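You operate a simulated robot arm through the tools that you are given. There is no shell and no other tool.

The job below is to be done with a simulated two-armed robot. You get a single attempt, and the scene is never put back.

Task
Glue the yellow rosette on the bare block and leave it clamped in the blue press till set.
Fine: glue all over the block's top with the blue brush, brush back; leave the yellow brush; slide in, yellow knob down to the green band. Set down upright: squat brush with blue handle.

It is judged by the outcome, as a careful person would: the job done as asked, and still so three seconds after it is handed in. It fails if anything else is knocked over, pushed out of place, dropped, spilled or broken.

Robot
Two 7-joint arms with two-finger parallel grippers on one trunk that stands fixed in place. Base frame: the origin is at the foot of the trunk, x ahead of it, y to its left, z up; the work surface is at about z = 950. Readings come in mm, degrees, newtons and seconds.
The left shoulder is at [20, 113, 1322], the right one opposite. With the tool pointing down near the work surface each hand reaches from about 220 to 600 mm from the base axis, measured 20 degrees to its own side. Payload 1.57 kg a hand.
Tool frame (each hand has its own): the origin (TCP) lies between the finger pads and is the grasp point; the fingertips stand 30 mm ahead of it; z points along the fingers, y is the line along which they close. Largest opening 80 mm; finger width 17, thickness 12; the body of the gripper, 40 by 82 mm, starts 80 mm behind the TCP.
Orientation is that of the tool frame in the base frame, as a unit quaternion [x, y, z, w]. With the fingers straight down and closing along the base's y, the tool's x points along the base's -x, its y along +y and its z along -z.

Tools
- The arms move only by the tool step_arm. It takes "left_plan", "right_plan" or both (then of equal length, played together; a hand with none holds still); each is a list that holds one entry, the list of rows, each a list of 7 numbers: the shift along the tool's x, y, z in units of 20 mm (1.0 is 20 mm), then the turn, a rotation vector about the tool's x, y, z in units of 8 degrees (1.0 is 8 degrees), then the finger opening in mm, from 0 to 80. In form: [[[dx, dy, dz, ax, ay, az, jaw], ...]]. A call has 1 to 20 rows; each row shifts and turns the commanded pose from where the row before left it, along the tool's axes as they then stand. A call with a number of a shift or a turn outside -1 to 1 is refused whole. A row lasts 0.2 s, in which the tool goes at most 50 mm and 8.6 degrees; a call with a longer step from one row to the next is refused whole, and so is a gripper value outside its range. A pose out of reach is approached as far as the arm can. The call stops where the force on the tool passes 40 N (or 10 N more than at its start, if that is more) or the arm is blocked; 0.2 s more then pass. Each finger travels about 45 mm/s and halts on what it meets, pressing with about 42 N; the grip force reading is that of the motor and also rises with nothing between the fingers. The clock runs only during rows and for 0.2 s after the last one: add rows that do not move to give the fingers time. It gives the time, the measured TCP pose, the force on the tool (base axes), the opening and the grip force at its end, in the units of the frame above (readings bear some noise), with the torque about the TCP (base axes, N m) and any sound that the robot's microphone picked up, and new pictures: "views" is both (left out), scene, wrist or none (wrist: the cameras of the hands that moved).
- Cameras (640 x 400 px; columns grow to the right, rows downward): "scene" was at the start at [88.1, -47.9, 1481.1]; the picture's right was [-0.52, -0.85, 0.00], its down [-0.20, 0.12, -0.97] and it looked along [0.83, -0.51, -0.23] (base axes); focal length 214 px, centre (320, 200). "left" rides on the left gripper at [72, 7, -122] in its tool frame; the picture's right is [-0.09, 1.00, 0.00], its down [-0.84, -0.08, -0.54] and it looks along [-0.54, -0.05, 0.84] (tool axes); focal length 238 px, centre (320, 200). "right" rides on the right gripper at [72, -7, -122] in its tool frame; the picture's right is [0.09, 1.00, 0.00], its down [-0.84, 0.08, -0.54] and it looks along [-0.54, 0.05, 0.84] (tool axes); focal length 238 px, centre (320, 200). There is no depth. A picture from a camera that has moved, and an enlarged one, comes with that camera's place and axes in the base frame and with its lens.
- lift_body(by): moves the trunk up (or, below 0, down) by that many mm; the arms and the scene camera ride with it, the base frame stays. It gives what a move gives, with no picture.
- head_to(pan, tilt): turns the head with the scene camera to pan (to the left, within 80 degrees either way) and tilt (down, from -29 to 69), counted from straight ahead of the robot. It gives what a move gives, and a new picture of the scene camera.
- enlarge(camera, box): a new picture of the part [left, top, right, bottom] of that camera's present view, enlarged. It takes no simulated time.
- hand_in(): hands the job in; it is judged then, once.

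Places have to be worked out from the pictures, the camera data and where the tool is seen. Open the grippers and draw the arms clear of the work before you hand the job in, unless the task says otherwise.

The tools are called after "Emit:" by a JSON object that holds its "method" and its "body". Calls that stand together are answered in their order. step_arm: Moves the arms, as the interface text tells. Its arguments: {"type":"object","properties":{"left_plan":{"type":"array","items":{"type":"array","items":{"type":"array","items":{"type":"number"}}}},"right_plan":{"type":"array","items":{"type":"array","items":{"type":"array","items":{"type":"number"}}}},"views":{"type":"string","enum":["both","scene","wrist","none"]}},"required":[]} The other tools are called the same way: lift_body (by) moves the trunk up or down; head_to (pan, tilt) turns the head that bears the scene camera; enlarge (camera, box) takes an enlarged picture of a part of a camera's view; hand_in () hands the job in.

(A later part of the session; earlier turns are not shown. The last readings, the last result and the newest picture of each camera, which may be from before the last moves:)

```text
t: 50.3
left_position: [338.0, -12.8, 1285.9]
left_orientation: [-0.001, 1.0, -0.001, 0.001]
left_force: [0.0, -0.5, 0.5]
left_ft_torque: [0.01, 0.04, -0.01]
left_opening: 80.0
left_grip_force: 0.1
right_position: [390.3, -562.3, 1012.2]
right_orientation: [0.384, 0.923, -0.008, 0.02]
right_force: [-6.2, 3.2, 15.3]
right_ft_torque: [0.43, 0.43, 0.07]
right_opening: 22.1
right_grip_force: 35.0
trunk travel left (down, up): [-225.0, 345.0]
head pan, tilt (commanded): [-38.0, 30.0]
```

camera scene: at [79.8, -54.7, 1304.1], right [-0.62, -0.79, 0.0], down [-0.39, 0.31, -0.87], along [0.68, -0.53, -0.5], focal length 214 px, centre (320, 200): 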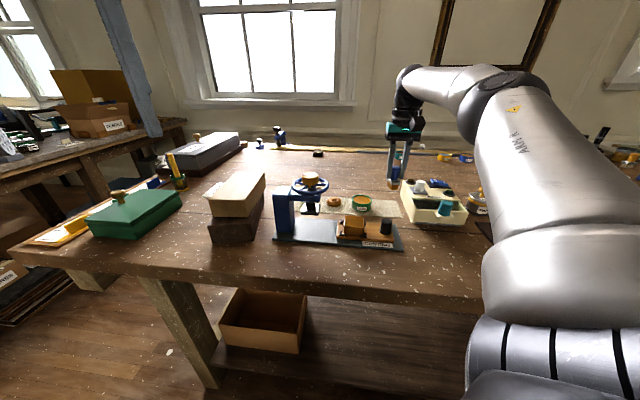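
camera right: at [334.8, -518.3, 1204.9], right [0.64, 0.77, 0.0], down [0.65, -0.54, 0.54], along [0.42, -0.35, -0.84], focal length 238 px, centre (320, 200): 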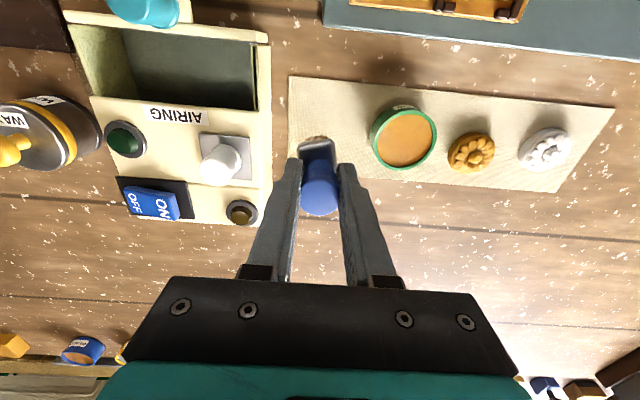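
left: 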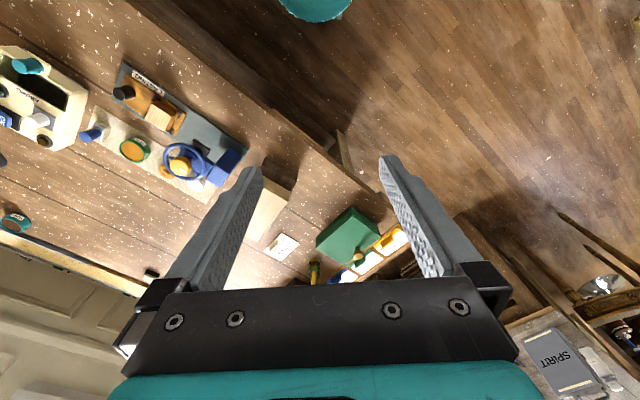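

The bearing side flipped, so flat lies between; I turn back half of it.

Emit:
{"method": "step_arm", "body": {"right_plan": [[[0, 0, -0.03, 0, 0.15, 0, 15], [0, 0, 0, 0, 0, 0, 15]]], "views": "none"}}

Emit:
{"method": "enlarge", "body": {"camera": "scene", "box": [370, 170, 420, 220]}}

```text
t: 50.9
left_position: [338.1, -12.3, 1285.7]
left_orientation: [0.0, 1.0, -0.001, 0.0]
left_force: [-0.2, 0.3, 0.5]
left_ft_torque: [0.01, 0.0, -0.03]
left_opening: 80.3
left_grip_force: 0.1
right_position: [391.3, -564.6, 1011.8]
right_orientation: [0.382, 0.924, -0.004, 0.011]
right_force: [0.0, 0.1, 10.8]
right_ft_torque: [0.09, 0.15, -0.01]
right_opening: 22.4
right_grip_force: 35.1
trunk travel left (down, up): [-225.0, 345.0]
head pan, tilt (commanded): [-38.0, 30.0]
```

```text
8.00 times, centred on (395, 195) of scene
camera zoom: at [79.3, -53.7, 1304.2], right [-0.62, -0.79, 0.0], down [-0.39, 0.31, -0.87], along [0.68, -0.53, -0.5], focal length 1716 px, centre (-280, 240)
```

zoom: 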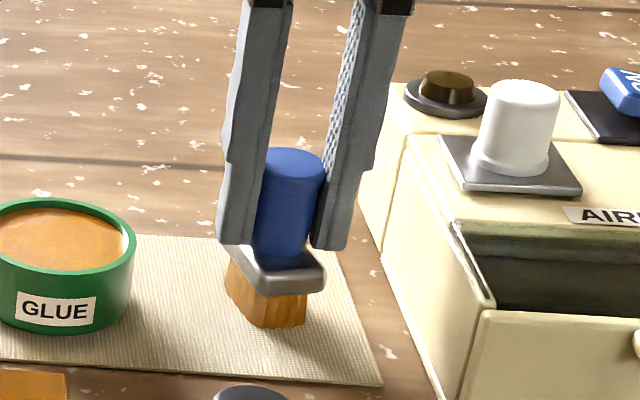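

The brush now stands flat (no side force, small torque). I open the fingers slowly to 40 mm and rise straight up.

Emit:
{"method": "step_arm", "body": {"right_plan": [[[0, 0, 0, 0, 0, 0, 24], [0, 0, 0, 0, 0, 0, 28], [0, 0, 0, 0, 0, 0, 34], [0, 0, 0, 0, 0, 0, 40], [0, 0, 0, 0, 0, 0, 40], [0, 0, -0.3, 0, 0, 0, 40], [0, 0, -0.5, 0, 0, 0, 40], [0, 0, -0.7, 0, 0, 0, 40], [0, 0, -0.8, 0, 0, 0, 40], [0, 0, -0.8, 0, 0.15, 0, 40], [0, 0, 0, 0, 0, 0, 40]]], "views": "both"}}

Emit:
{"method": "enlarge", "body": {"camera": "scene", "box": [330, 170, 420, 230]}}

Emit:
{"method": "enlarge", "body": {"camera": "right", "box": [240, 80, 580, 240]}}

```text
t: 53.3
left_position: [339.5, -14.6, 1285.2]
left_orientation: [-0.001, 1.0, -0.001, 0.001]
left_force: [0.5, 0.3, -0.4]
left_ft_torque: [-0.01, 0.0, 0.03]
left_opening: 80.2
left_grip_force: 0.1
right_position: [390.7, -563.8, 1073.5]
right_orientation: [0.384, 0.923, -0.001, -0.001]
right_force: [-0.2, 0.5, -0.3]
right_ft_torque: [-0.05, 0.0, 0.01]
right_opening: 40.2
right_grip_force: 0.0
trunk travel left (down, up): [-225.0, 345.0]
head pan, tilt (commanded): [-38.0, 30.0]
camera scene: at [79.8, -54.7, 1304.1], right [-0.62, -0.79, 0.0], down [-0.39, 0.31, -0.87], along [0.68, -0.53, -0.5], focal length 214 px, centre (320, 200)
camera right: at [334.4, -516.4, 1194.5], right [0.64, 0.77, 0.0], down [0.65, -0.54, 0.54], along [0.41, -0.35, -0.84], focal length 238 px, centre (320, 200)
```

scene: 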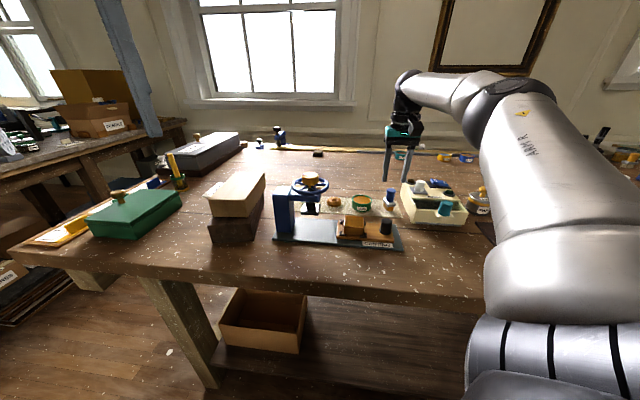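
right: 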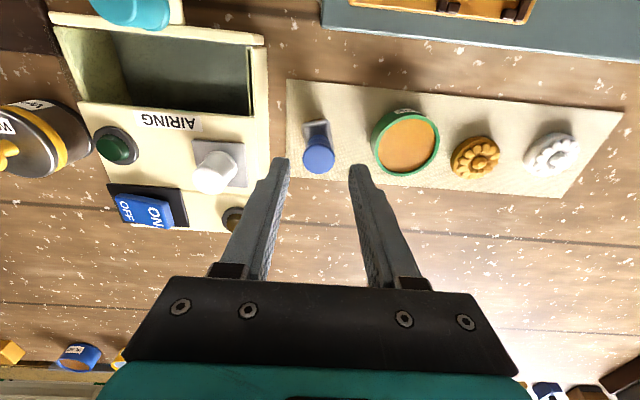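

```text
6.67 times, centred on (375, 200) of scene
camera zoom: at [79.8, -54.7, 1304.1], right [-0.62, -0.79, 0.0], down [-0.39, 0.31, -0.87], along [0.68, -0.53, -0.5], focal length 1430 px, centre (-47, 200)
```

zoom: 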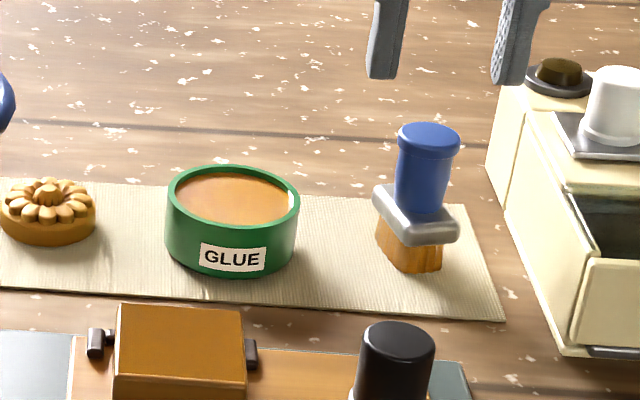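

```text
1.88 times, centred on (410, 160) of right
camera zoom: at [334.4, -516.4, 1194.5], right [0.64, 0.77, 0.0], down [0.65, -0.54, 0.54], along [0.41, -0.35, -0.84], focal length 449 px, centre (151, 275)
```

zoom: 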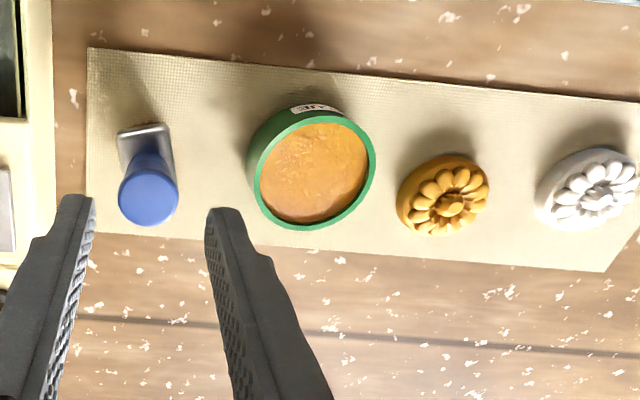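

The brush stands upright back in its place. Next I move over the yellow rosette at about (514,-453), staying high, and check that the arm reaches.

Emit:
{"method": "step_arm", "body": {"right_plan": [[[-0.04, 0.753, 0, 0, 0, 0, 50], [-0.04, 0.753, 0, 0, 0, 0, 60], [-0.04, 0.753, 0, 0, 0, 0, 60], [-0.04, 0.753, 0, 0, 0, 0, 60], [-0.04, 0.753, 0, 0, 0, 0, 60], [-0.04, 0.753, 0, 0, 0, 0, 60], [-0.04, 0.753, 0, 0, 0, 0, 60], [-0.04, 0.753, 0, 0, 0, 0, 60], [-0.04, 0.753, 0, 0, 0, 0, 60], [-0.04, 0.753, 0, 0, 0, 0, 60], [-0.04, 0.753, 0, 0, 0, 0, 60], [0, 0, 0, 0, 0, 0, 60]]], "views": "both"}}

Emit:
{"method": "enlarge", "body": {"camera": "right", "box": [220, 80, 440, 240]}}

Emit:
{"method": "enlarge", "body": {"camera": "scene", "box": [280, 150, 400, 240]}}

```text
t: 55.9
left_position: [338.4, -14.4, 1286.2]
left_orientation: [-0.001, 1.0, 0.0, 0.0]
left_force: [-0.3, 0.2, 0.1]
left_ft_torque: [-0.01, 0.01, -0.03]
left_opening: 80.0
left_grip_force: 0.1
right_position: [498.4, -452.3, 1071.2]
right_orientation: [0.384, 0.924, -0.001, -0.001]
right_force: [-0.4, 0.2, -0.3]
right_ft_torque: [-0.01, 0.01, -0.03]
right_opening: 60.1
right_grip_force: 0.2
right hand out of reach, approached as far as the arm can: row 8, 9, 10, 11
trunk travel left (down, up): [-225.0, 345.0]
head pan, tilt (commanded): [-38.0, 30.0]
camera scene: at [79.9, -54.6, 1304.1], right [-0.62, -0.79, 0.0], down [-0.39, 0.31, -0.87], along [0.68, -0.53, -0.5], focal length 214 px, centre (320, 200)
camera right: at [441.2, -405.7, 1191.9], right [0.64, 0.77, 0.0], down [0.65, -0.54, 0.54], along [0.42, -0.35, -0.84], focal length 238 px, centre (320, 200)
```

scene: 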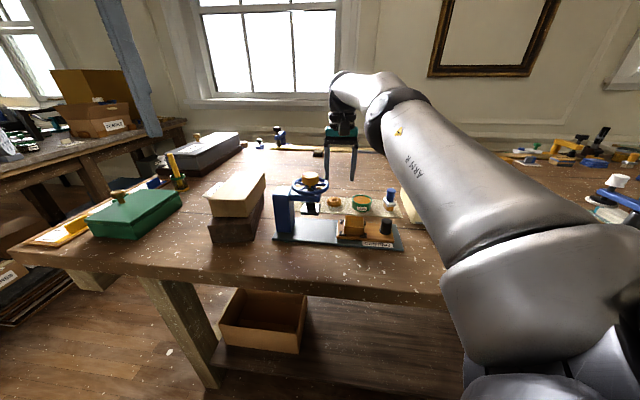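
right: 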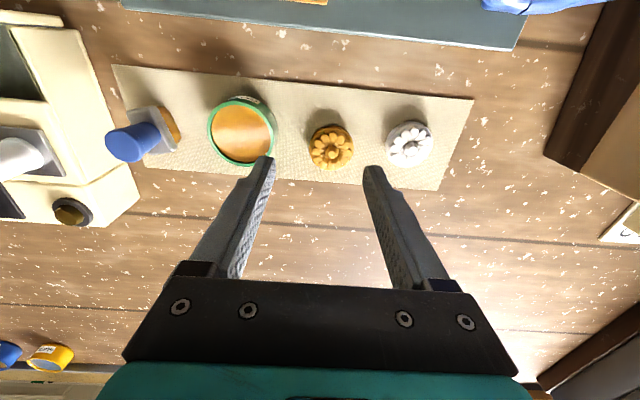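

```text
2.50 times, centred on (330, 160) of right
camera zoom: at [441.2, -405.7, 1191.9], right [0.64, 0.77, 0.0], down [0.65, -0.54, 0.54], along [0.42, -0.35, -0.84], focal length 596 px, centre (295, 300)
```

zoom: 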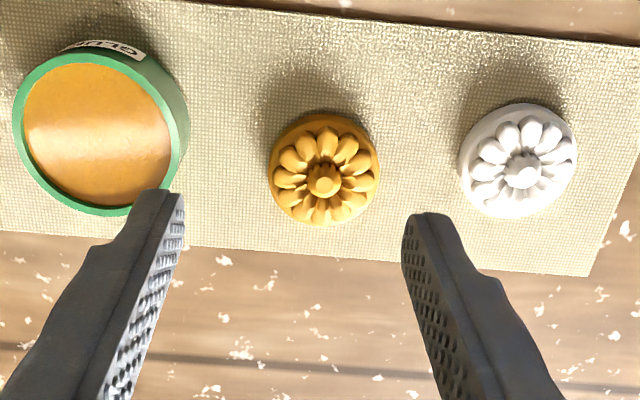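

```text
4.44 times, centred on (340, 195) of scene
camera zoom: at [79.9, -54.6, 1304.1], right [-0.62, -0.79, 0.0], down [-0.39, 0.31, -0.87], along [0.68, -0.53, -0.5], focal length 953 px, centre (231, 222)
```

zoom: 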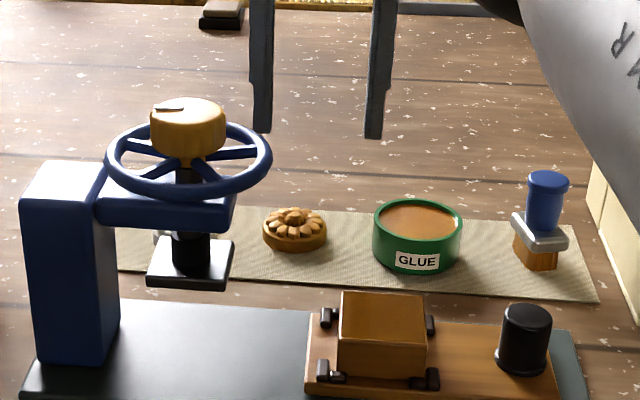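

The straight-down pose stops about 15 mm short of the rosette at (515,-452). I tilt the hand about 8° outward around its closing axis, which keeps the pads square to the disc and gains reach.

Emit:
{"method": "step_arm", "body": {"right_plan": [[[0, 0, 0, 0, -0.5, 0, 60], [0, 0, 0, 0, -0.5, 0, 60], [0, 0, 0.5, 0, 0, 0, 60], [0, 0, 0, 0, 0, 0, 60]]], "views": "wrist"}}

Emit:
{"method": "enlarge", "body": {"camera": "right", "box": [220, 80, 440, 240]}}

```text
t: 56.9
left_position: [339.7, -13.8, 1284.3]
left_orientation: [-0.001, 1.0, 0.001, 0.0]
left_force: [-0.4, -0.6, -0.1]
left_ft_torque: [-0.02, 0.0, -0.02]
left_opening: 80.1
left_grip_force: 0.1
right_position: [499.4, -455.0, 1060.9]
right_orientation: [0.383, 0.921, -0.027, 0.064]
right_force: [-0.9, 0.4, -0.2]
right_ft_torque: [0.02, -0.01, -0.01]
right_opening: 60.0
right_grip_force: 0.0
trunk travel left (down, up): [-225.0, 345.0]
head pan, tilt (commanded): [-38.0, 30.0]
camera right: at [431.3, -396.1, 1170.2], right [0.64, 0.77, -0.01], down [0.59, -0.48, 0.65], along [0.49, -0.43, -0.76], focal length 238 px, centre (320, 200)
```

right: 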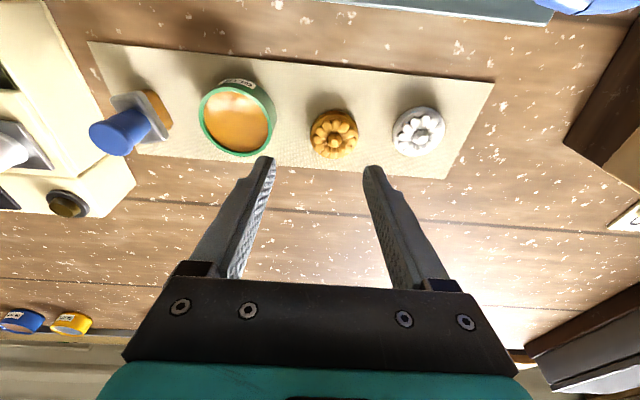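

```text
2.50 times, centred on (330, 160) of right
camera zoom: at [431.3, -396.1, 1170.2], right [0.64, 0.77, -0.01], down [0.59, -0.48, 0.65], along [0.49, -0.43, -0.76], focal length 596 px, centre (295, 300)
```

zoom: 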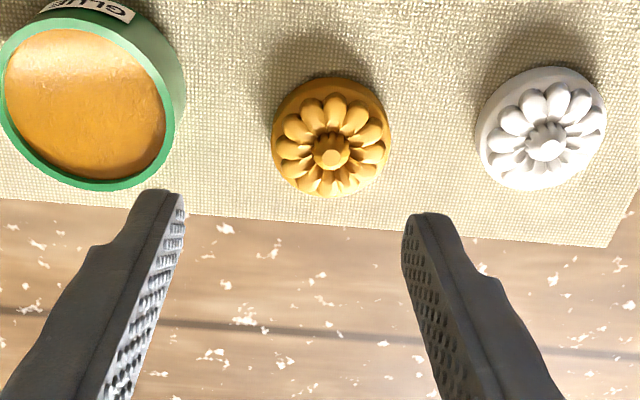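

The tilt took hold. I shift over the rosette and go down to z≈1015 with fingertips still above it, then check alignment.

Emit:
{"method": "step_arm", "body": {"right_plan": [[[-0.04, 0.22, 0.4, 0, 0, 0, 60], [-0.04, 0.22, 0.5, 0, 0, 0, 60], [-0.04, 0.22, 0.5, 0, 0, 0, 60], [-0.036, 0, 0.5, 0, 0, 0, 60], [0, 0, 0.44, 0, 0, 0, 60], [0, 0, 0, 0, 0, 0, 60]]], "views": "wrist"}}

Emit:
{"method": "enlarge", "body": {"camera": "right", "box": [220, 80, 440, 240]}}

Emit:
{"method": "enlarge", "body": {"camera": "scene", "box": [300, 160, 380, 220]}}

```text
t: 58.3
left_position: [339.0, -14.5, 1285.2]
left_orientation: [0.0, 1.0, 0.0, 0.0]
left_force: [0.4, -0.7, 0.7]
left_ft_torque: [0.01, -0.01, 0.02]
left_opening: 79.8
left_grip_force: 0.0
right_position: [515.7, -452.7, 1014.5]
right_orientation: [0.382, 0.922, -0.027, 0.063]
right_force: [-0.8, 0.0, -0.9]
right_ft_torque: [-0.01, -0.02, -0.02]
right_opening: 60.0
right_grip_force: 0.0
trunk travel left (down, up): [-225.0, 345.0]
head pan, tilt (commanded): [-38.0, 30.0]
camera right: at [447.3, -393.8, 1123.8], right [0.64, 0.77, -0.01], down [0.59, -0.48, 0.65], along [0.49, -0.43, -0.76], focal length 238 px, centre (320, 200)
```

right: 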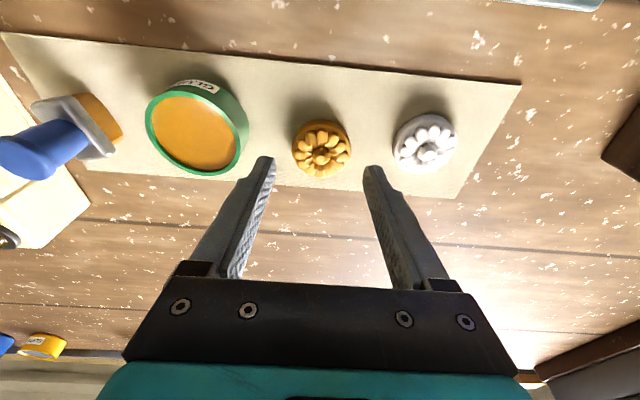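

```text
2.50 times, centred on (330, 160) of right
camera zoom: at [447.3, -393.8, 1123.8], right [0.64, 0.77, -0.01], down [0.59, -0.48, 0.65], along [0.49, -0.43, -0.76], focal length 596 px, centre (295, 300)
```

zoom: 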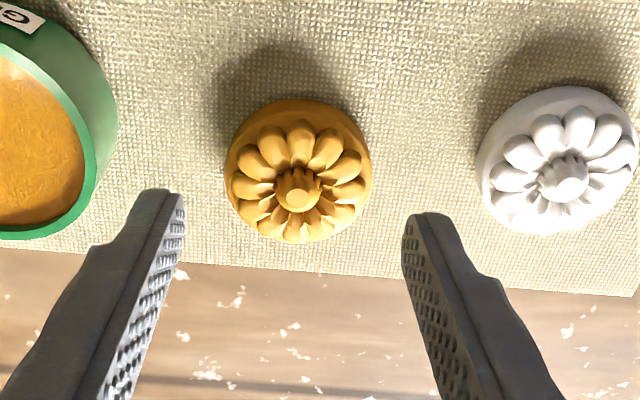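

```text
6.67 times, centred on (340, 190) of scene
camera zoom: at [79.9, -54.6, 1304.1], right [-0.62, -0.79, 0.0], down [-0.39, 0.31, -0.87], along [0.68, -0.53, -0.5], focal length 1430 px, centre (187, 267)
```

zoom: 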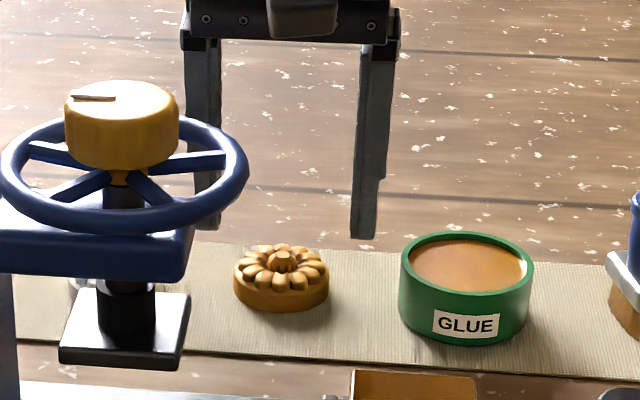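

The rosette is centred between the fingers. I go down to TCP z≈986 (fingertips ≈956), shifting slightly for the tilt.

Emit:
{"method": "step_arm", "body": {"right_plan": [[[0.076, 0, 0.277, 0, 0, 0, 60], [0.076, 0, 0.277, 0, 0, 0, 60], [0.076, 0, 0.277, 0, 0, 0, 60], [0.076, 0, 0.277, 0, 0, 0, 60], [0.076, 0, 0.277, 0, 0, 0, 60], [0, 0, 0, 0, 0, 0, 60]]], "views": "wrist"}}

Emit:
{"method": "enlarge", "body": {"camera": "right", "box": [220, 80, 440, 240]}}

Emit:
{"method": "enlarge", "body": {"camera": "scene", "box": [310, 180, 370, 220]}}

```text
t: 59.7
left_position: [338.7, -13.5, 1285.2]
left_orientation: [-0.001, 1.0, 0.0, 0.0]
left_force: [-0.2, 0.0, 0.4]
left_ft_torque: [-0.04, 0.05, -0.01]
left_opening: 80.1
left_grip_force: 0.1
right_position: [513.3, -448.7, 987.0]
right_orientation: [0.382, 0.921, -0.028, 0.063]
right_force: [0.4, 0.7, 0.1]
right_ft_torque: [-0.02, -0.01, 0.0]
right_opening: 60.2
right_grip_force: 0.1
trunk travel left (down, up): [-225.0, 345.0]
head pan, tilt (commanded): [-38.0, 30.0]
camera right: at [444.4, -390.7, 1096.3], right [0.64, 0.77, -0.01], down [0.59, -0.48, 0.65], along [0.49, -0.43, -0.76], focal length 238 px, centre (320, 200)
```

right: 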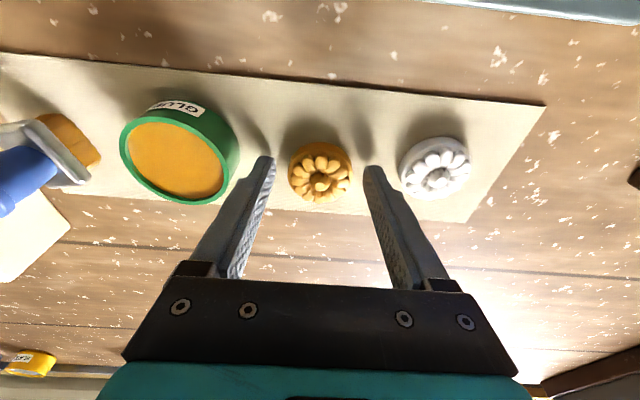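

```text
2.50 times, centred on (330, 160) of right
camera zoom: at [444.4, -390.7, 1096.3], right [0.64, 0.77, -0.01], down [0.59, -0.48, 0.65], along [0.49, -0.43, -0.76], focal length 596 px, centre (295, 300)
```

zoom: 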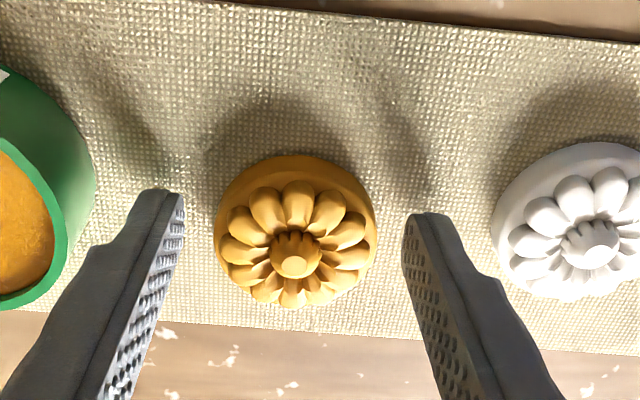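

```text
10.00 times, centred on (340, 200) of scene
camera zoom: at [79.9, -54.6, 1304.1], right [-0.62, -0.79, 0.0], down [-0.39, 0.31, -0.87], along [0.68, -0.53, -0.5], focal length 2145 px, centre (120, 200)
```

zoom: 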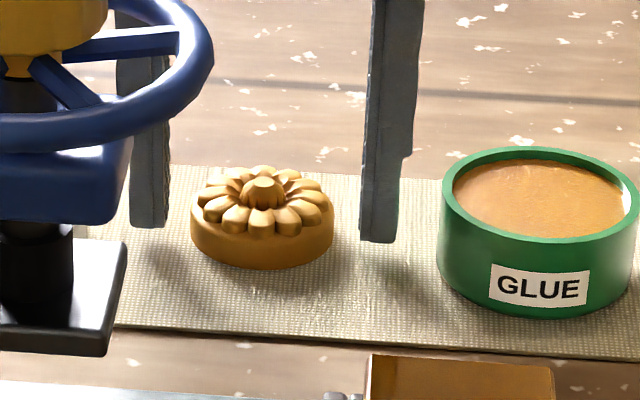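

Fingers stand either side of the disc, aligned within 1–2 mm. I close on the rosette.

Emit:
{"method": "step_arm", "body": {"right_plan": [[[0, 0, 0, 0, 0, 0, 52], [0, 0, 0, 0, 0, 0, 44], [0, 0, 0, 0, 0, 0, 36], [0, 0, 0, 0, 0, 0, 36], [0, 0, 0, 0, 0, 0, 36]]], "views": "wrist"}}

Emit:
{"method": "enlarge", "body": {"camera": "right", "box": [220, 80, 440, 240]}}

Emit:
{"method": "enlarge", "body": {"camera": "scene", "box": [310, 180, 370, 220]}}

```text
t: 60.9
left_position: [339.3, -13.9, 1285.7]
left_orientation: [-0.002, 1.0, 0.0, 0.0]
left_force: [-0.4, 0.0, 1.2]
left_ft_torque: [0.01, -0.02, 0.0]
left_opening: 80.1
left_grip_force: 0.1
right_position: [512.4, -449.0, 985.3]
right_orientation: [0.383, 0.921, -0.027, 0.063]
right_force: [-0.6, -0.5, 1.1]
right_ft_torque: [-0.01, -0.01, -0.01]
right_opening: 44.2
right_grip_force: 41.6
trunk travel left (down, up): [-225.0, 345.0]
head pan, tilt (commanded): [-38.0, 30.0]
camera right: at [444.3, -390.9, 1096.5], right [0.64, 0.77, -0.01], down [0.59, -0.48, 0.65], along [0.49, -0.43, -0.76], focal length 238 px, centre (320, 200)
```

right: 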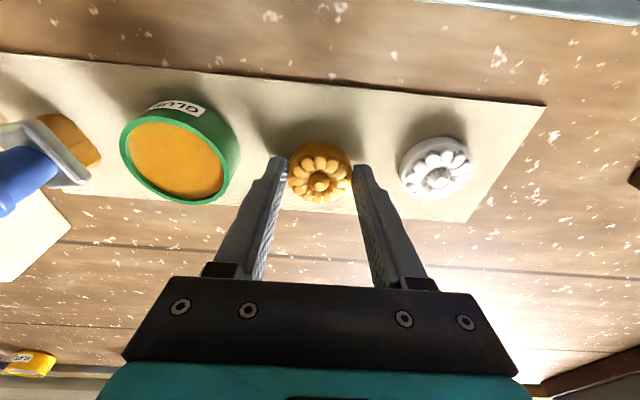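

```text
2.50 times, centred on (330, 160) of right
camera zoom: at [444.3, -390.9, 1096.5], right [0.64, 0.77, -0.01], down [0.59, -0.48, 0.65], along [0.49, -0.43, -0.76], focal length 596 px, centre (295, 300)
```

zoom: 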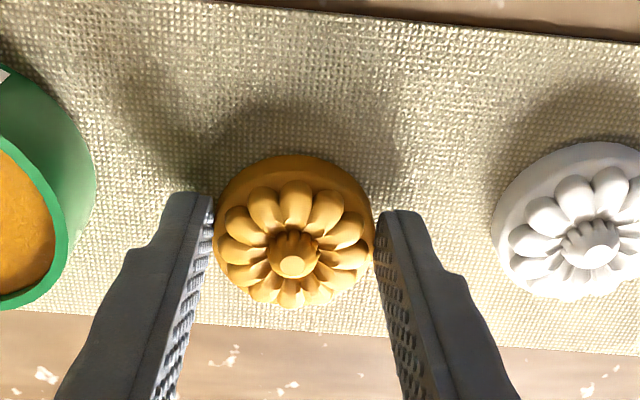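

```text
10.00 times, centred on (340, 200) of scene
camera zoom: at [79.9, -54.7, 1304.1], right [-0.62, -0.79, 0.0], down [-0.39, 0.31, -0.87], along [0.68, -0.53, -0.5], focal length 2145 px, centre (120, 200)
```

zoom: 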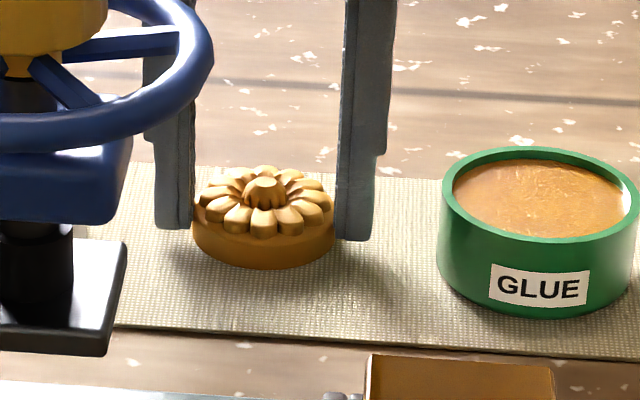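

The rosette is held (44.2 mm, 41.6 N). I lift it straight up 70 mm and check the grip before carrying it.

Emit:
{"method": "step_arm", "body": {"right_plan": [[[-0.05, 0, -0.35, 0, 0, 0, 36], [-0.1, 0, -0.7, 0, 0, 0, 36], [-0.1, 0, -0.7, 0, 0, 0, 36], [-0.1, 0, -0.7, 0, 0, 0, 36], [-0.1, 0, -0.7, 0, 0, 0, 36], [-0.05, 0, -0.35, 0, 0, 0, 36], [0, 0, 0, 0, 0, 0, 36]]], "views": "wrist"}}

Emit:
{"method": "enlarge", "body": {"camera": "scene", "box": [300, 150, 380, 220]}}

```text
t: 62.5
left_position: [339.3, -12.8, 1285.3]
left_orientation: [-0.001, 1.0, -0.001, 0.001]
left_force: [-0.3, -0.9, 0.5]
left_ft_torque: [-0.02, 0.02, 0.01]
left_opening: 80.0
left_grip_force: 0.0
right_position: [511.4, -450.3, 1057.3]
right_orientation: [0.382, 0.922, -0.026, 0.064]
right_force: [-0.4, -0.5, -1.5]
right_ft_torque: [0.01, -0.04, -0.01]
right_opening: 44.2
right_grip_force: 41.4
trunk travel left (down, up): [-225.0, 345.0]
head pan, tilt (commanded): [-38.0, 30.0]
camera right: at [443.7, -391.1, 1167.6], right [0.64, 0.77, -0.01], down [0.59, -0.48, 0.65], along [0.49, -0.43, -0.76], focal length 238 px, centre (320, 200)
```

right: 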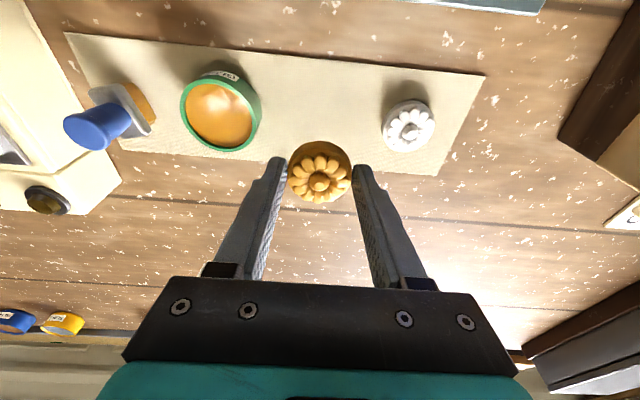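

```text
5.71 times, centred on (340, 185) of scene
camera zoom: at [79.9, -54.7, 1304.1], right [-0.62, -0.79, 0.0], down [-0.39, 0.31, -0.87], along [0.68, -0.53, -0.5], focal length 1226 px, centre (206, 286)
```

zoom: 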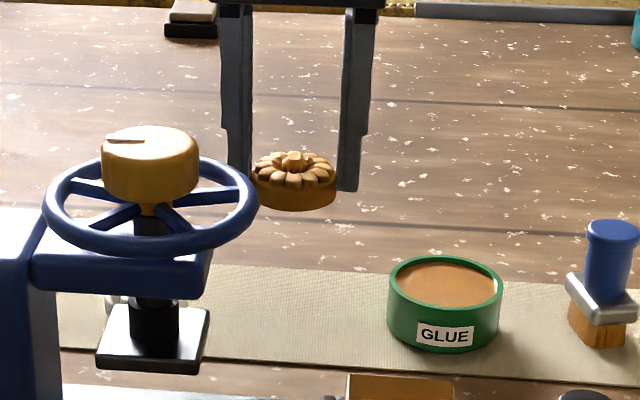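

The rosette came up level. I carry it over the block at about (370,-389).

Emit:
{"method": "step_arm", "body": {"right_plan": [[[0.729, -0.282, -0.102, 0, 0, 0, 36], [0.729, -0.282, -0.102, 0, 0, 0, 36], [0.729, -0.282, -0.102, 0, 0, 0, 36], [0.729, -0.282, -0.102, 0, 0, 0, 36], [0.729, -0.282, -0.102, 0, 0, 0, 36], [0.729, -0.282, -0.102, 0, 0, 0, 36], [0.729, -0.282, -0.102, 0, 0, 0, 36], [0.729, -0.282, -0.102, 0, 0, 0, 36], [0.729, -0.282, -0.102, 0, 0, 0, 36], [0.729, -0.282, -0.102, 0, 0, 0, 36], [0, 0, 0, 0, 0, 0, 36]]], "views": "wrist"}}

Emit:
{"method": "enlarge", "body": {"camera": "right", "box": [230, 70, 410, 230]}}

Emit:
{"method": "enlarge", "body": {"camera": "scene", "box": [320, 190, 380, 250]}}

```text
t: 64.9
left_position: [338.2, -15.1, 1284.4]
left_orientation: [0.0, 1.0, 0.0, 0.0]
left_force: [0.2, 0.4, 0.4]
left_ft_torque: [-0.01, -0.03, -0.01]
left_opening: 79.8
left_grip_force: 0.0
right_position: [369.0, -383.6, 1056.0]
right_orientation: [0.382, 0.921, -0.027, 0.064]
right_force: [-0.2, -0.1, -0.7]
right_ft_torque: [0.0, 0.0, -0.02]
right_opening: 44.3
right_grip_force: 41.9
trunk travel left (down, up): [-225.0, 345.0]
head pan, tilt (commanded): [-38.0, 30.0]
camera right: at [301.1, -325.9, 1166.5], right [0.64, 0.77, -0.01], down [0.59, -0.48, 0.65], along [0.49, -0.43, -0.76], focal length 238 px, centre (320, 200)
```

right: 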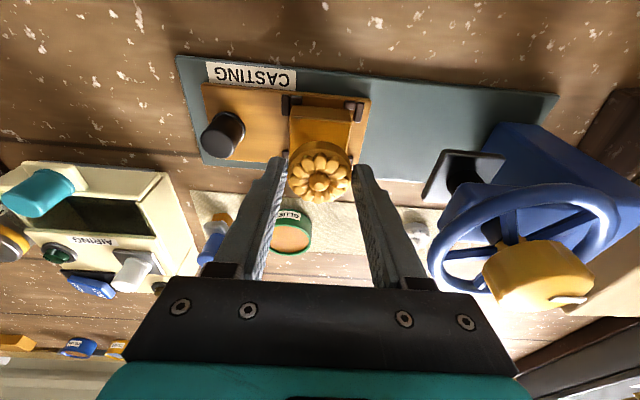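

```text
2.50 times, centred on (320, 150) of right
camera zoom: at [301.1, -325.9, 1166.5], right [0.64, 0.77, -0.01], down [0.59, -0.48, 0.65], along [0.49, -0.43, -0.76], focal length 596 px, centre (320, 325)
```

zoom: 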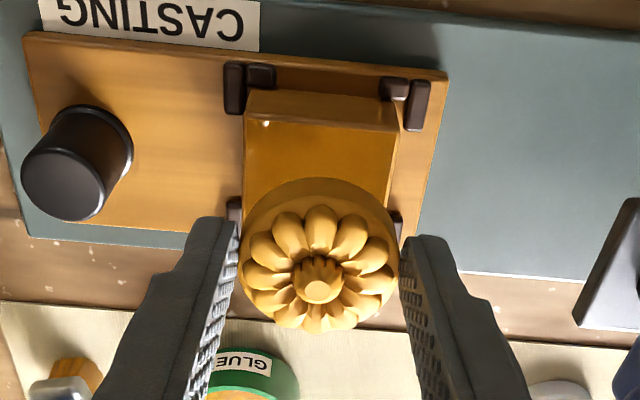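

```text
6.67 times, centred on (350, 220) of scene
camera zoom: at [80.0, -54.7, 1304.1], right [-0.62, -0.79, 0.0], down [-0.39, 0.31, -0.87], along [0.68, -0.53, -0.5], focal length 1430 px, centre (120, 67)
```

zoom: 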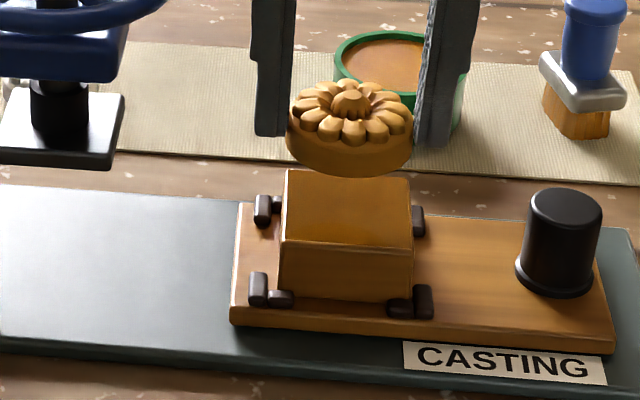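

From the wrist view the block's centre is (370.2,-389.1) and the rosette's about (371.2,-387.4). I shift by about 2 mm and lower to a few millimetres above the block.

Emit:
{"method": "step_arm", "body": {"right_plan": [[[0.032, -0.095, 0.27, 0, 0, 0, 36], [0.032, 0, 0.27, 0, 0, 0, 36], [0.032, 0, 0.27, 0, 0, 0, 36], [0.032, 0, 0.27, 0, 0, 0, 36], [0, 0, 0, 0, 0, 0, 36]]], "views": "wrist"}}

Emit:
{"method": "enlarge", "body": {"camera": "right", "box": [230, 70, 410, 230]}}

Emit:
{"method": "enlarge", "body": {"camera": "scene", "box": [330, 195, 370, 235]}}

```text
t: 66.1
left_position: [339.1, -14.7, 1285.3]
left_orientation: [-0.001, 1.0, 0.0, -0.001]
left_force: [-0.2, -1.3, -0.4]
left_ft_torque: [-0.03, -0.04, -0.03]
left_opening: 79.8
left_grip_force: 0.1
right_position: [367.4, -385.7, 1034.1]
right_orientation: [0.384, 0.921, -0.027, 0.063]
right_force: [0.3, 0.5, -0.9]
right_ft_torque: [0.0, -0.02, -0.01]
right_opening: 44.1
right_grip_force: 41.8
trunk travel left (down, up): [-225.0, 345.0]
head pan, tilt (commanded): [-38.0, 30.0]
camera right: at [299.7, -328.4, 1144.4], right [0.64, 0.77, -0.01], down [0.59, -0.48, 0.65], along [0.49, -0.43, -0.76], focal length 238 px, centre (320, 200)
```

right: 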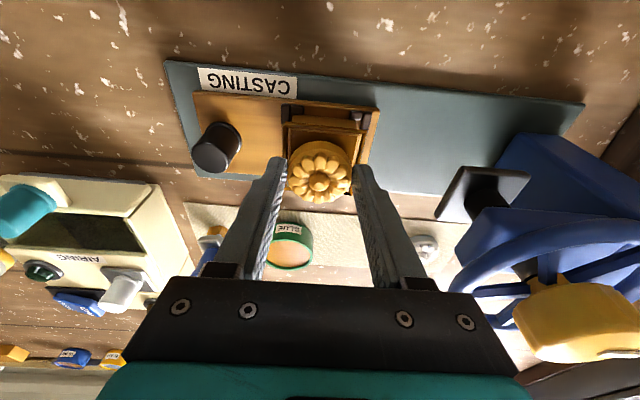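

```text
2.50 times, centred on (320, 150) of right
camera zoom: at [299.7, -328.4, 1144.4], right [0.64, 0.77, -0.01], down [0.59, -0.48, 0.65], along [0.49, -0.43, -0.76], focal length 596 px, centre (320, 325)
```

zoom: 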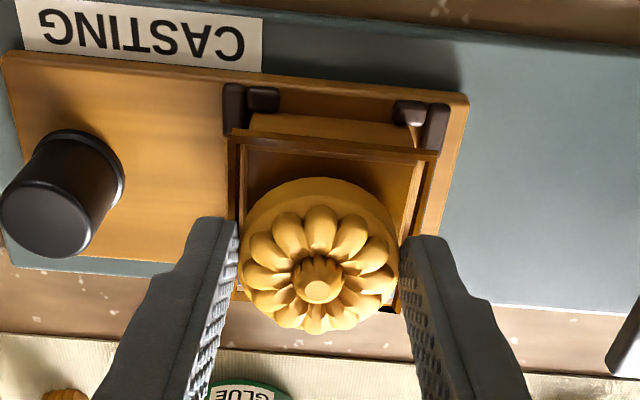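

```text
10.00 times, centred on (350, 215) of scene
camera zoom: at [79.9, -54.7, 1304.1], right [-0.62, -0.79, 0.0], down [-0.39, 0.31, -0.87], along [0.68, -0.53, -0.5], focal length 2145 px, centre (20, 50)
```

zoom: 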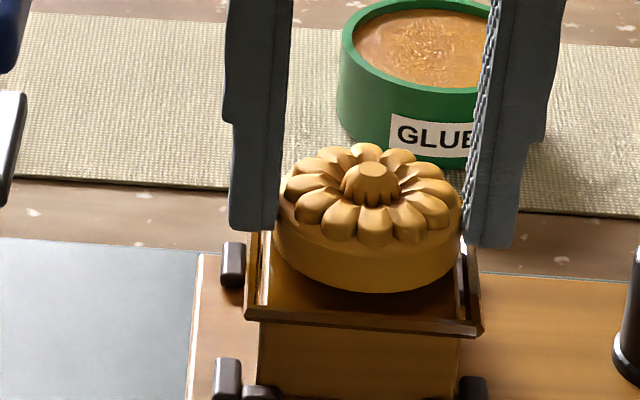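

A frame outline has appeared around the block's top, with the rosette inside it and about 7 mm above the surface. I continue down in 1 mm steps, watching the force.

Emit:
{"method": "step_arm", "body": {"right_plan": [[[0.007, 0, 0.05, 0, 0, 0, 36], [0.007, 0, 0.05, 0, 0, 0, 36], [0.007, 0, 0.05, 0, 0, 0, 36], [0.007, 0, 0.05, 0, 0, 0, 36], [0, 0, 0, 0, 0, 0, 36]]], "views": "none"}}

Emit:
{"method": "enlarge", "body": {"camera": "right", "box": [230, 70, 410, 230]}}

Emit:
{"method": "enlarge", "body": {"camera": "scene", "box": [330, 195, 370, 235]}}

```text
t: 67.3
left_position: [338.5, -13.9, 1284.6]
left_orientation: [-0.002, 1.0, 0.0, 0.0]
left_force: [-0.3, -0.4, 0.3]
left_ft_torque: [-0.02, 0.03, 0.05]
left_opening: 80.0
left_grip_force: 0.0
right_position: [366.8, -387.1, 1030.3]
right_orientation: [0.382, 0.921, -0.027, 0.063]
right_force: [-0.2, 1.2, -0.4]
right_ft_torque: [0.0, 0.0, 0.01]
right_opening: 43.9
right_grip_force: 42.2
trunk travel left (down, up): [-225.0, 345.0]
head pan, tilt (commanded): [-38.0, 30.0]
```

```text
2.50 times, centred on (320, 150) of right
camera zoom: at [299.9, -328.8, 1140.2], right [0.64, 0.77, -0.01], down [0.59, -0.48, 0.65], along [0.49, -0.43, -0.76], focal length 596 px, centre (320, 325)
```

zoom: 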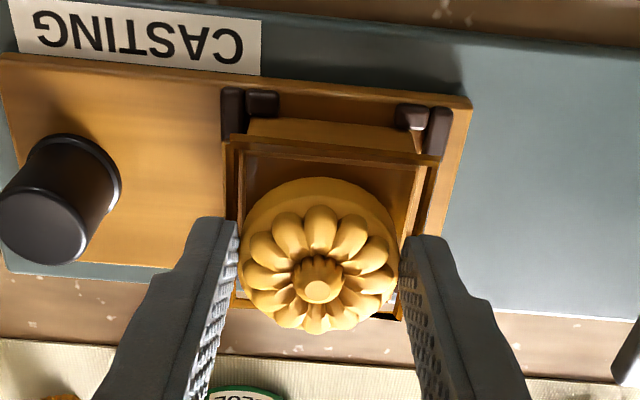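

```text
10.00 times, centred on (350, 215) of scene
camera zoom: at [79.9, -54.7, 1304.1], right [-0.62, -0.79, 0.0], down [-0.39, 0.31, -0.87], along [0.68, -0.53, -0.5], focal length 2145 px, centre (20, 50)
```

zoom: 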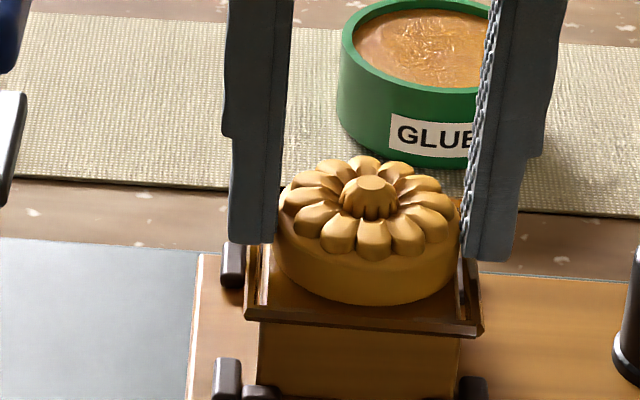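

About 3–4 mm remain and no force yet; I go on down in 1 mm steps.

Emit:
{"method": "step_arm", "body": {"right_plan": [[[0.007, 0, 0.05, 0, 0, 0, 36], [0.007, 0, 0.05, 0, 0, 0, 36], [0, 0, 0, 0, 0, 0, 36]]], "views": "none"}}

Emit:
{"method": "enlarge", "body": {"camera": "scene", "box": [330, 195, 370, 235]}}

```text
t: 68.1
left_position: [339.7, -14.3, 1284.7]
left_orientation: [-0.001, 1.0, 0.001, 0.0]
left_force: [0.5, -0.2, 0.7]
left_ft_torque: [-0.01, 0.0, 0.0]
left_opening: 80.1
left_grip_force: 0.1
right_position: [368.5, -388.0, 1028.2]
right_orientation: [0.383, 0.921, -0.027, 0.065]
right_force: [-0.1, -1.4, 4.8]
right_ft_torque: [-0.09, 0.01, -0.02]
right_opening: 44.1
right_grip_force: 42.7
trunk travel left (down, up): [-225.0, 345.0]
head pan, tilt (commanded): [-38.0, 30.0]
```

```text
10.00 times, centred on (350, 215) of scene
camera zoom: at [79.7, -54.5, 1304.1], right [-0.62, -0.79, 0.0], down [-0.39, 0.31, -0.87], along [0.68, -0.53, -0.5], focal length 2145 px, centre (20, 50)
```

zoom: 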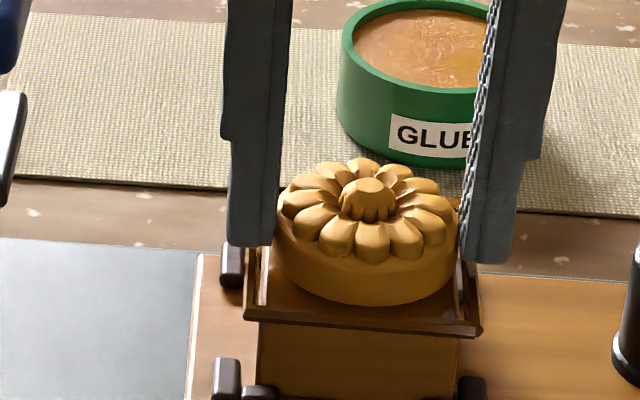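

Light contact (4.8 N): the rosette touches the block, but the views show it sits about 3.5 mm too far back. I raise 2 mm, shift it 3.5 mm toward me and 1 mm toward the press, and check again.

Emit:
{"method": "step_arm", "body": {"right_plan": [[[-0.014, 0, -0.1, 0, 0, 0, 36], [0.09, 0.05, 0, 0, 0, 0, 36], [0.09, 0, 0, 0, 0, 0, 36], [0, 0, 0, 0, 0, 0, 36]]], "views": "none"}}

Emit:
{"method": "enlarge", "body": {"camera": "right", "box": [260, 90, 380, 210]}}

Emit:
{"method": "enlarge", "body": {"camera": "scene", "box": [330, 195, 370, 235]}}

```text
t: 69.1
left_position: [340.4, -14.0, 1284.9]
left_orientation: [-0.001, 1.0, 0.0, 0.0]
left_force: [0.7, 0.1, 0.1]
left_ft_torque: [-0.04, 0.0, -0.02]
left_opening: 79.9
left_grip_force: 0.1
right_position: [366.1, -383.1, 1029.5]
right_orientation: [0.382, 0.922, -0.027, 0.063]
right_force: [-0.1, 0.1, 0.1]
right_ft_torque: [0.0, 0.04, -0.01]
right_opening: 44.2
right_grip_force: 41.9
trunk travel left (down, up): [-225.0, 345.0]
head pan, tilt (commanded): [-38.0, 30.0]
```

```text
3.33 times, centred on (320, 150) of right
camera zoom: at [298.3, -324.8, 1140.2], right [0.64, 0.77, -0.01], down [0.59, -0.48, 0.65], along [0.49, -0.43, -0.76], focal length 794 px, centre (320, 367)
```

zoom: 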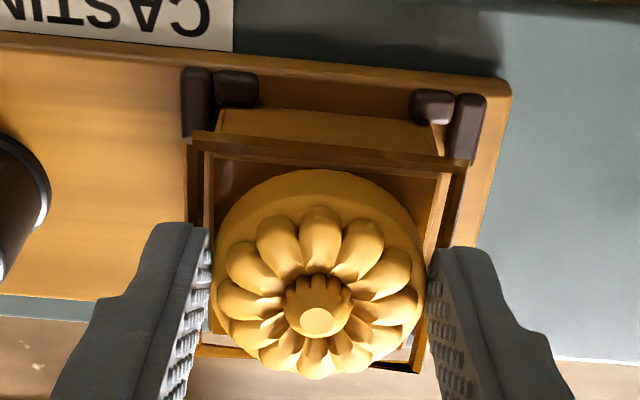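

```text
10.00 times, centred on (350, 215) of scene
camera zoom: at [79.9, -54.7, 1304.1], right [-0.62, -0.79, 0.0], down [-0.39, 0.31, -0.87], along [0.68, -0.53, -0.5], focal length 2145 px, centre (20, 50)
```

zoom: 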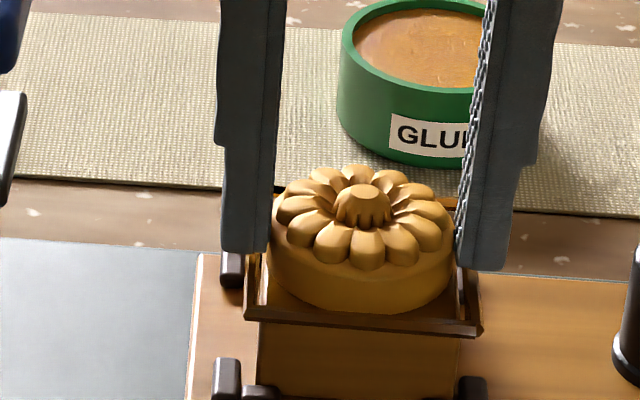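

The rosette is now centred on the block in both views. I lower it onto the glue with light force.

Emit:
{"method": "step_arm", "body": {"right_plan": [[[0.007, 0, 0.05, 0, 0, 0, 36], [0.007, 0, 0.05, 0, 0, 0, 36], [0, 0, 0, 0, 0, 0, 36]]], "views": "none"}}

Emit:
{"method": "enlarge", "body": {"camera": "scene", "box": [330, 195, 370, 235]}}

```text
t: 69.9
left_position: [339.0, -13.2, 1284.6]
left_orientation: [-0.002, 1.0, -0.001, 0.0]
left_force: [-0.1, 0.1, 0.3]
left_ft_torque: [-0.03, 0.01, 0.0]
left_opening: 79.9
left_grip_force: 0.1
right_position: [367.1, -382.8, 1029.0]
right_orientation: [0.382, 0.922, -0.027, 0.065]
right_force: [-0.5, -1.2, 7.8]
right_ft_torque: [-0.07, -0.02, 0.02]
right_opening: 44.2
right_grip_force: 42.2
trunk travel left (down, up): [-225.0, 345.0]
head pan, tilt (commanded): [-38.0, 30.0]
```

```text
10.00 times, centred on (350, 215) of scene
camera zoom: at [79.5, -54.2, 1304.2], right [-0.62, -0.79, 0.0], down [-0.39, 0.31, -0.87], along [0.68, -0.53, -0.5], focal length 2145 px, centre (20, 50)
```

zoom: 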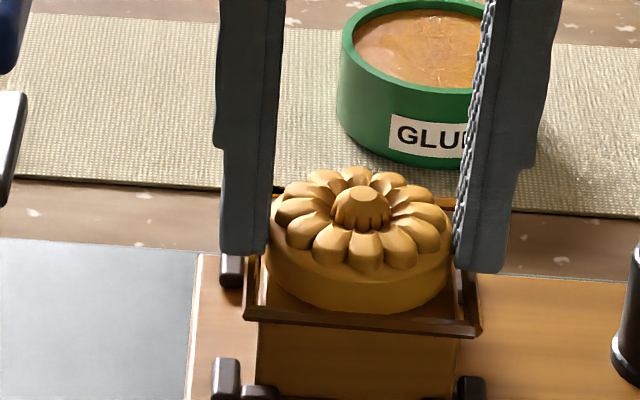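

Flat, light contact (7.8 N, almost no torque). I ease off a little, open the fingers slowly and rise straight up.

Emit:
{"method": "step_arm", "body": {"right_plan": [[[-0.003, 0, -0.02, 0, 0, 0, 36], [0, 0, 0, 0, 0, 0, 45], [0, 0, 0, 0, 0, 0, 48], [0, 0, 0, 0, 0, 0, 52], [0, 0, 0, 0, 0, 0, 57], [0, 0, 0, 0, 0, 0, 57], [-0.03, 0, -0.2, 0, 0, 0, 57], [-0.05, 0, -0.4, 0, 0, 0, 57], [-0.1, 0, -0.7, 0, 0, 0, 57], [-0.1, 0, -0.7, 0, 0, 0, 57], [-0.1, 0, -0.7, 0, 0, 0, 57], [0, 0, 0, 0, 0, 0, 57]]], "views": "wrist"}}

Emit:
{"method": "enlarge", "body": {"camera": "scene", "box": [320, 190, 380, 240]}}

Emit:
{"method": "enlarge", "body": {"camera": "right", "box": [240, 80, 400, 200]}}

```text
t: 72.5
left_position: [339.9, -13.1, 1284.8]
left_orientation: [-0.001, 1.0, 0.0, -0.001]
left_force: [-0.6, -0.4, 0.4]
left_ft_torque: [0.0, -0.03, -0.01]
left_opening: 79.9
left_grip_force: 0.1
right_position: [367.7, -383.3, 1083.0]
right_orientation: [0.383, 0.921, -0.027, 0.064]
right_force: [0.5, 0.4, 0.4]
right_ft_torque: [0.03, -0.01, 0.0]
right_opening: 57.0
right_grip_force: 0.0
trunk travel left (down, up): [-225.0, 345.0]
head pan, tilt (commanded): [-38.0, 30.0]
camera right: at [299.4, -325.5, 1193.6], right [0.64, 0.77, -0.01], down [0.59, -0.48, 0.65], along [0.49, -0.43, -0.76], focal length 238 px, centre (320, 200)
```

right: 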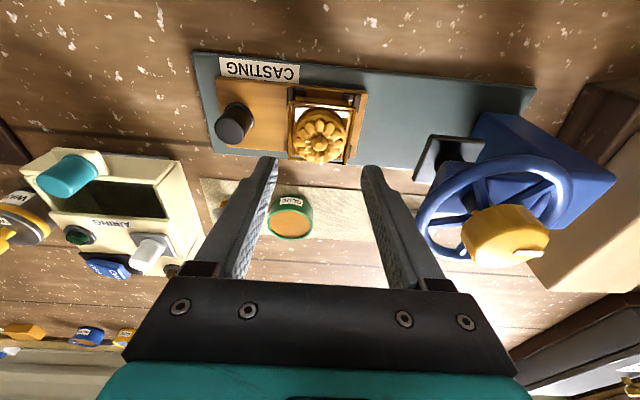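

```text
8.00 times, centred on (350, 215) of scene
camera zoom: at [79.9, -54.7, 1304.1], right [-0.62, -0.79, 0.0], down [-0.39, 0.31, -0.87], along [0.68, -0.53, -0.5], focal length 1716 px, centre (80, 80)
```

zoom: 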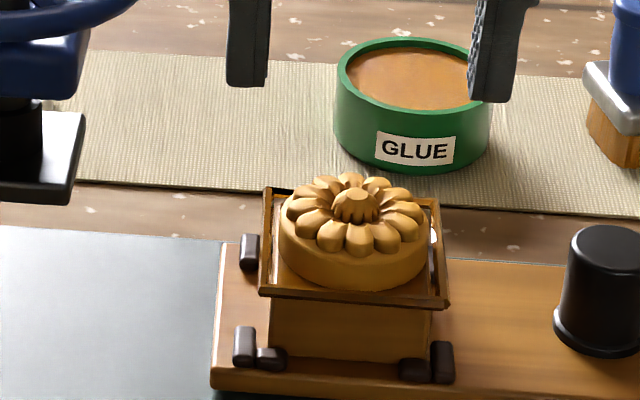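

```text
3.33 times, centred on (320, 140) of right
camera zoom: at [299.4, -325.5, 1193.6], right [0.64, 0.77, -0.01], down [0.59, -0.48, 0.65], along [0.49, -0.43, -0.76], focal length 794 px, centre (320, 400)
```

zoom: 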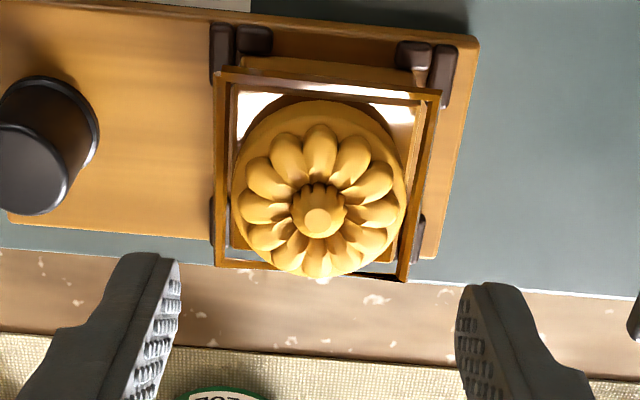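

The rosette sits level and centred on the glued block. Before sliding in, I enlarge the press from here and from the scene camera to find the green band and the knob's working.

Emit:
{"method": "enlarge", "body": {"camera": "right", "box": [400, 110, 620, 280]}}

Emit:
{"method": "enlarge", "body": {"camera": "scene", "box": [270, 165, 350, 250]}}

Emit:
{"method": "enlarge", "body": {"camera": "left", "box": [0, 0, 320, 200]}}

```text
2.35 times, centred on (510, 195) of right
camera zoom: at [299.4, -325.5, 1193.6], right [0.64, 0.77, -0.01], down [0.59, -0.48, 0.65], along [0.49, -0.43, -0.76], focal length 561 px, centre (-127, 212)
```

zoom: 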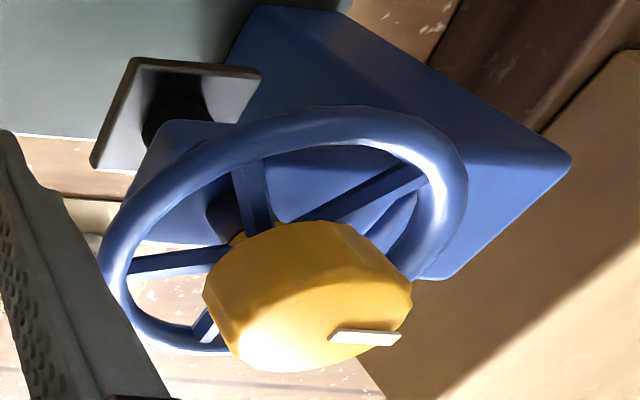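

```text
4.71 times, centred on (310, 208) of scene
camera zoom: at [79.9, -54.7, 1304.1], right [-0.62, -0.79, 0.0], down [-0.39, 0.31, -0.87], along [0.68, -0.53, -0.5], focal length 1009 px, centre (367, 165)
```

zoom: 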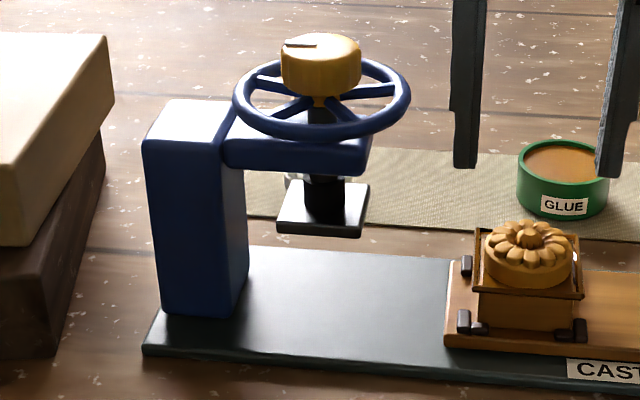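

```text
2.00 times, centred on (160, 100) of left
camera zoom: at [266.1, -8.1, 1407.4], right [0.09, 1.0, 0.0], down [0.84, -0.08, 0.54], along [0.54, -0.05, -0.84], focal length 477 px, centre (640, 400)
```

zoom: 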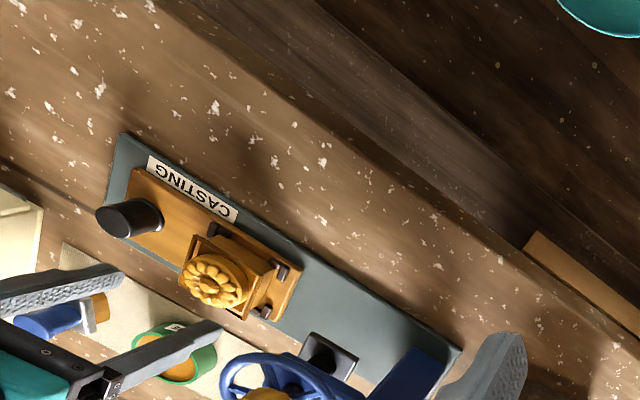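

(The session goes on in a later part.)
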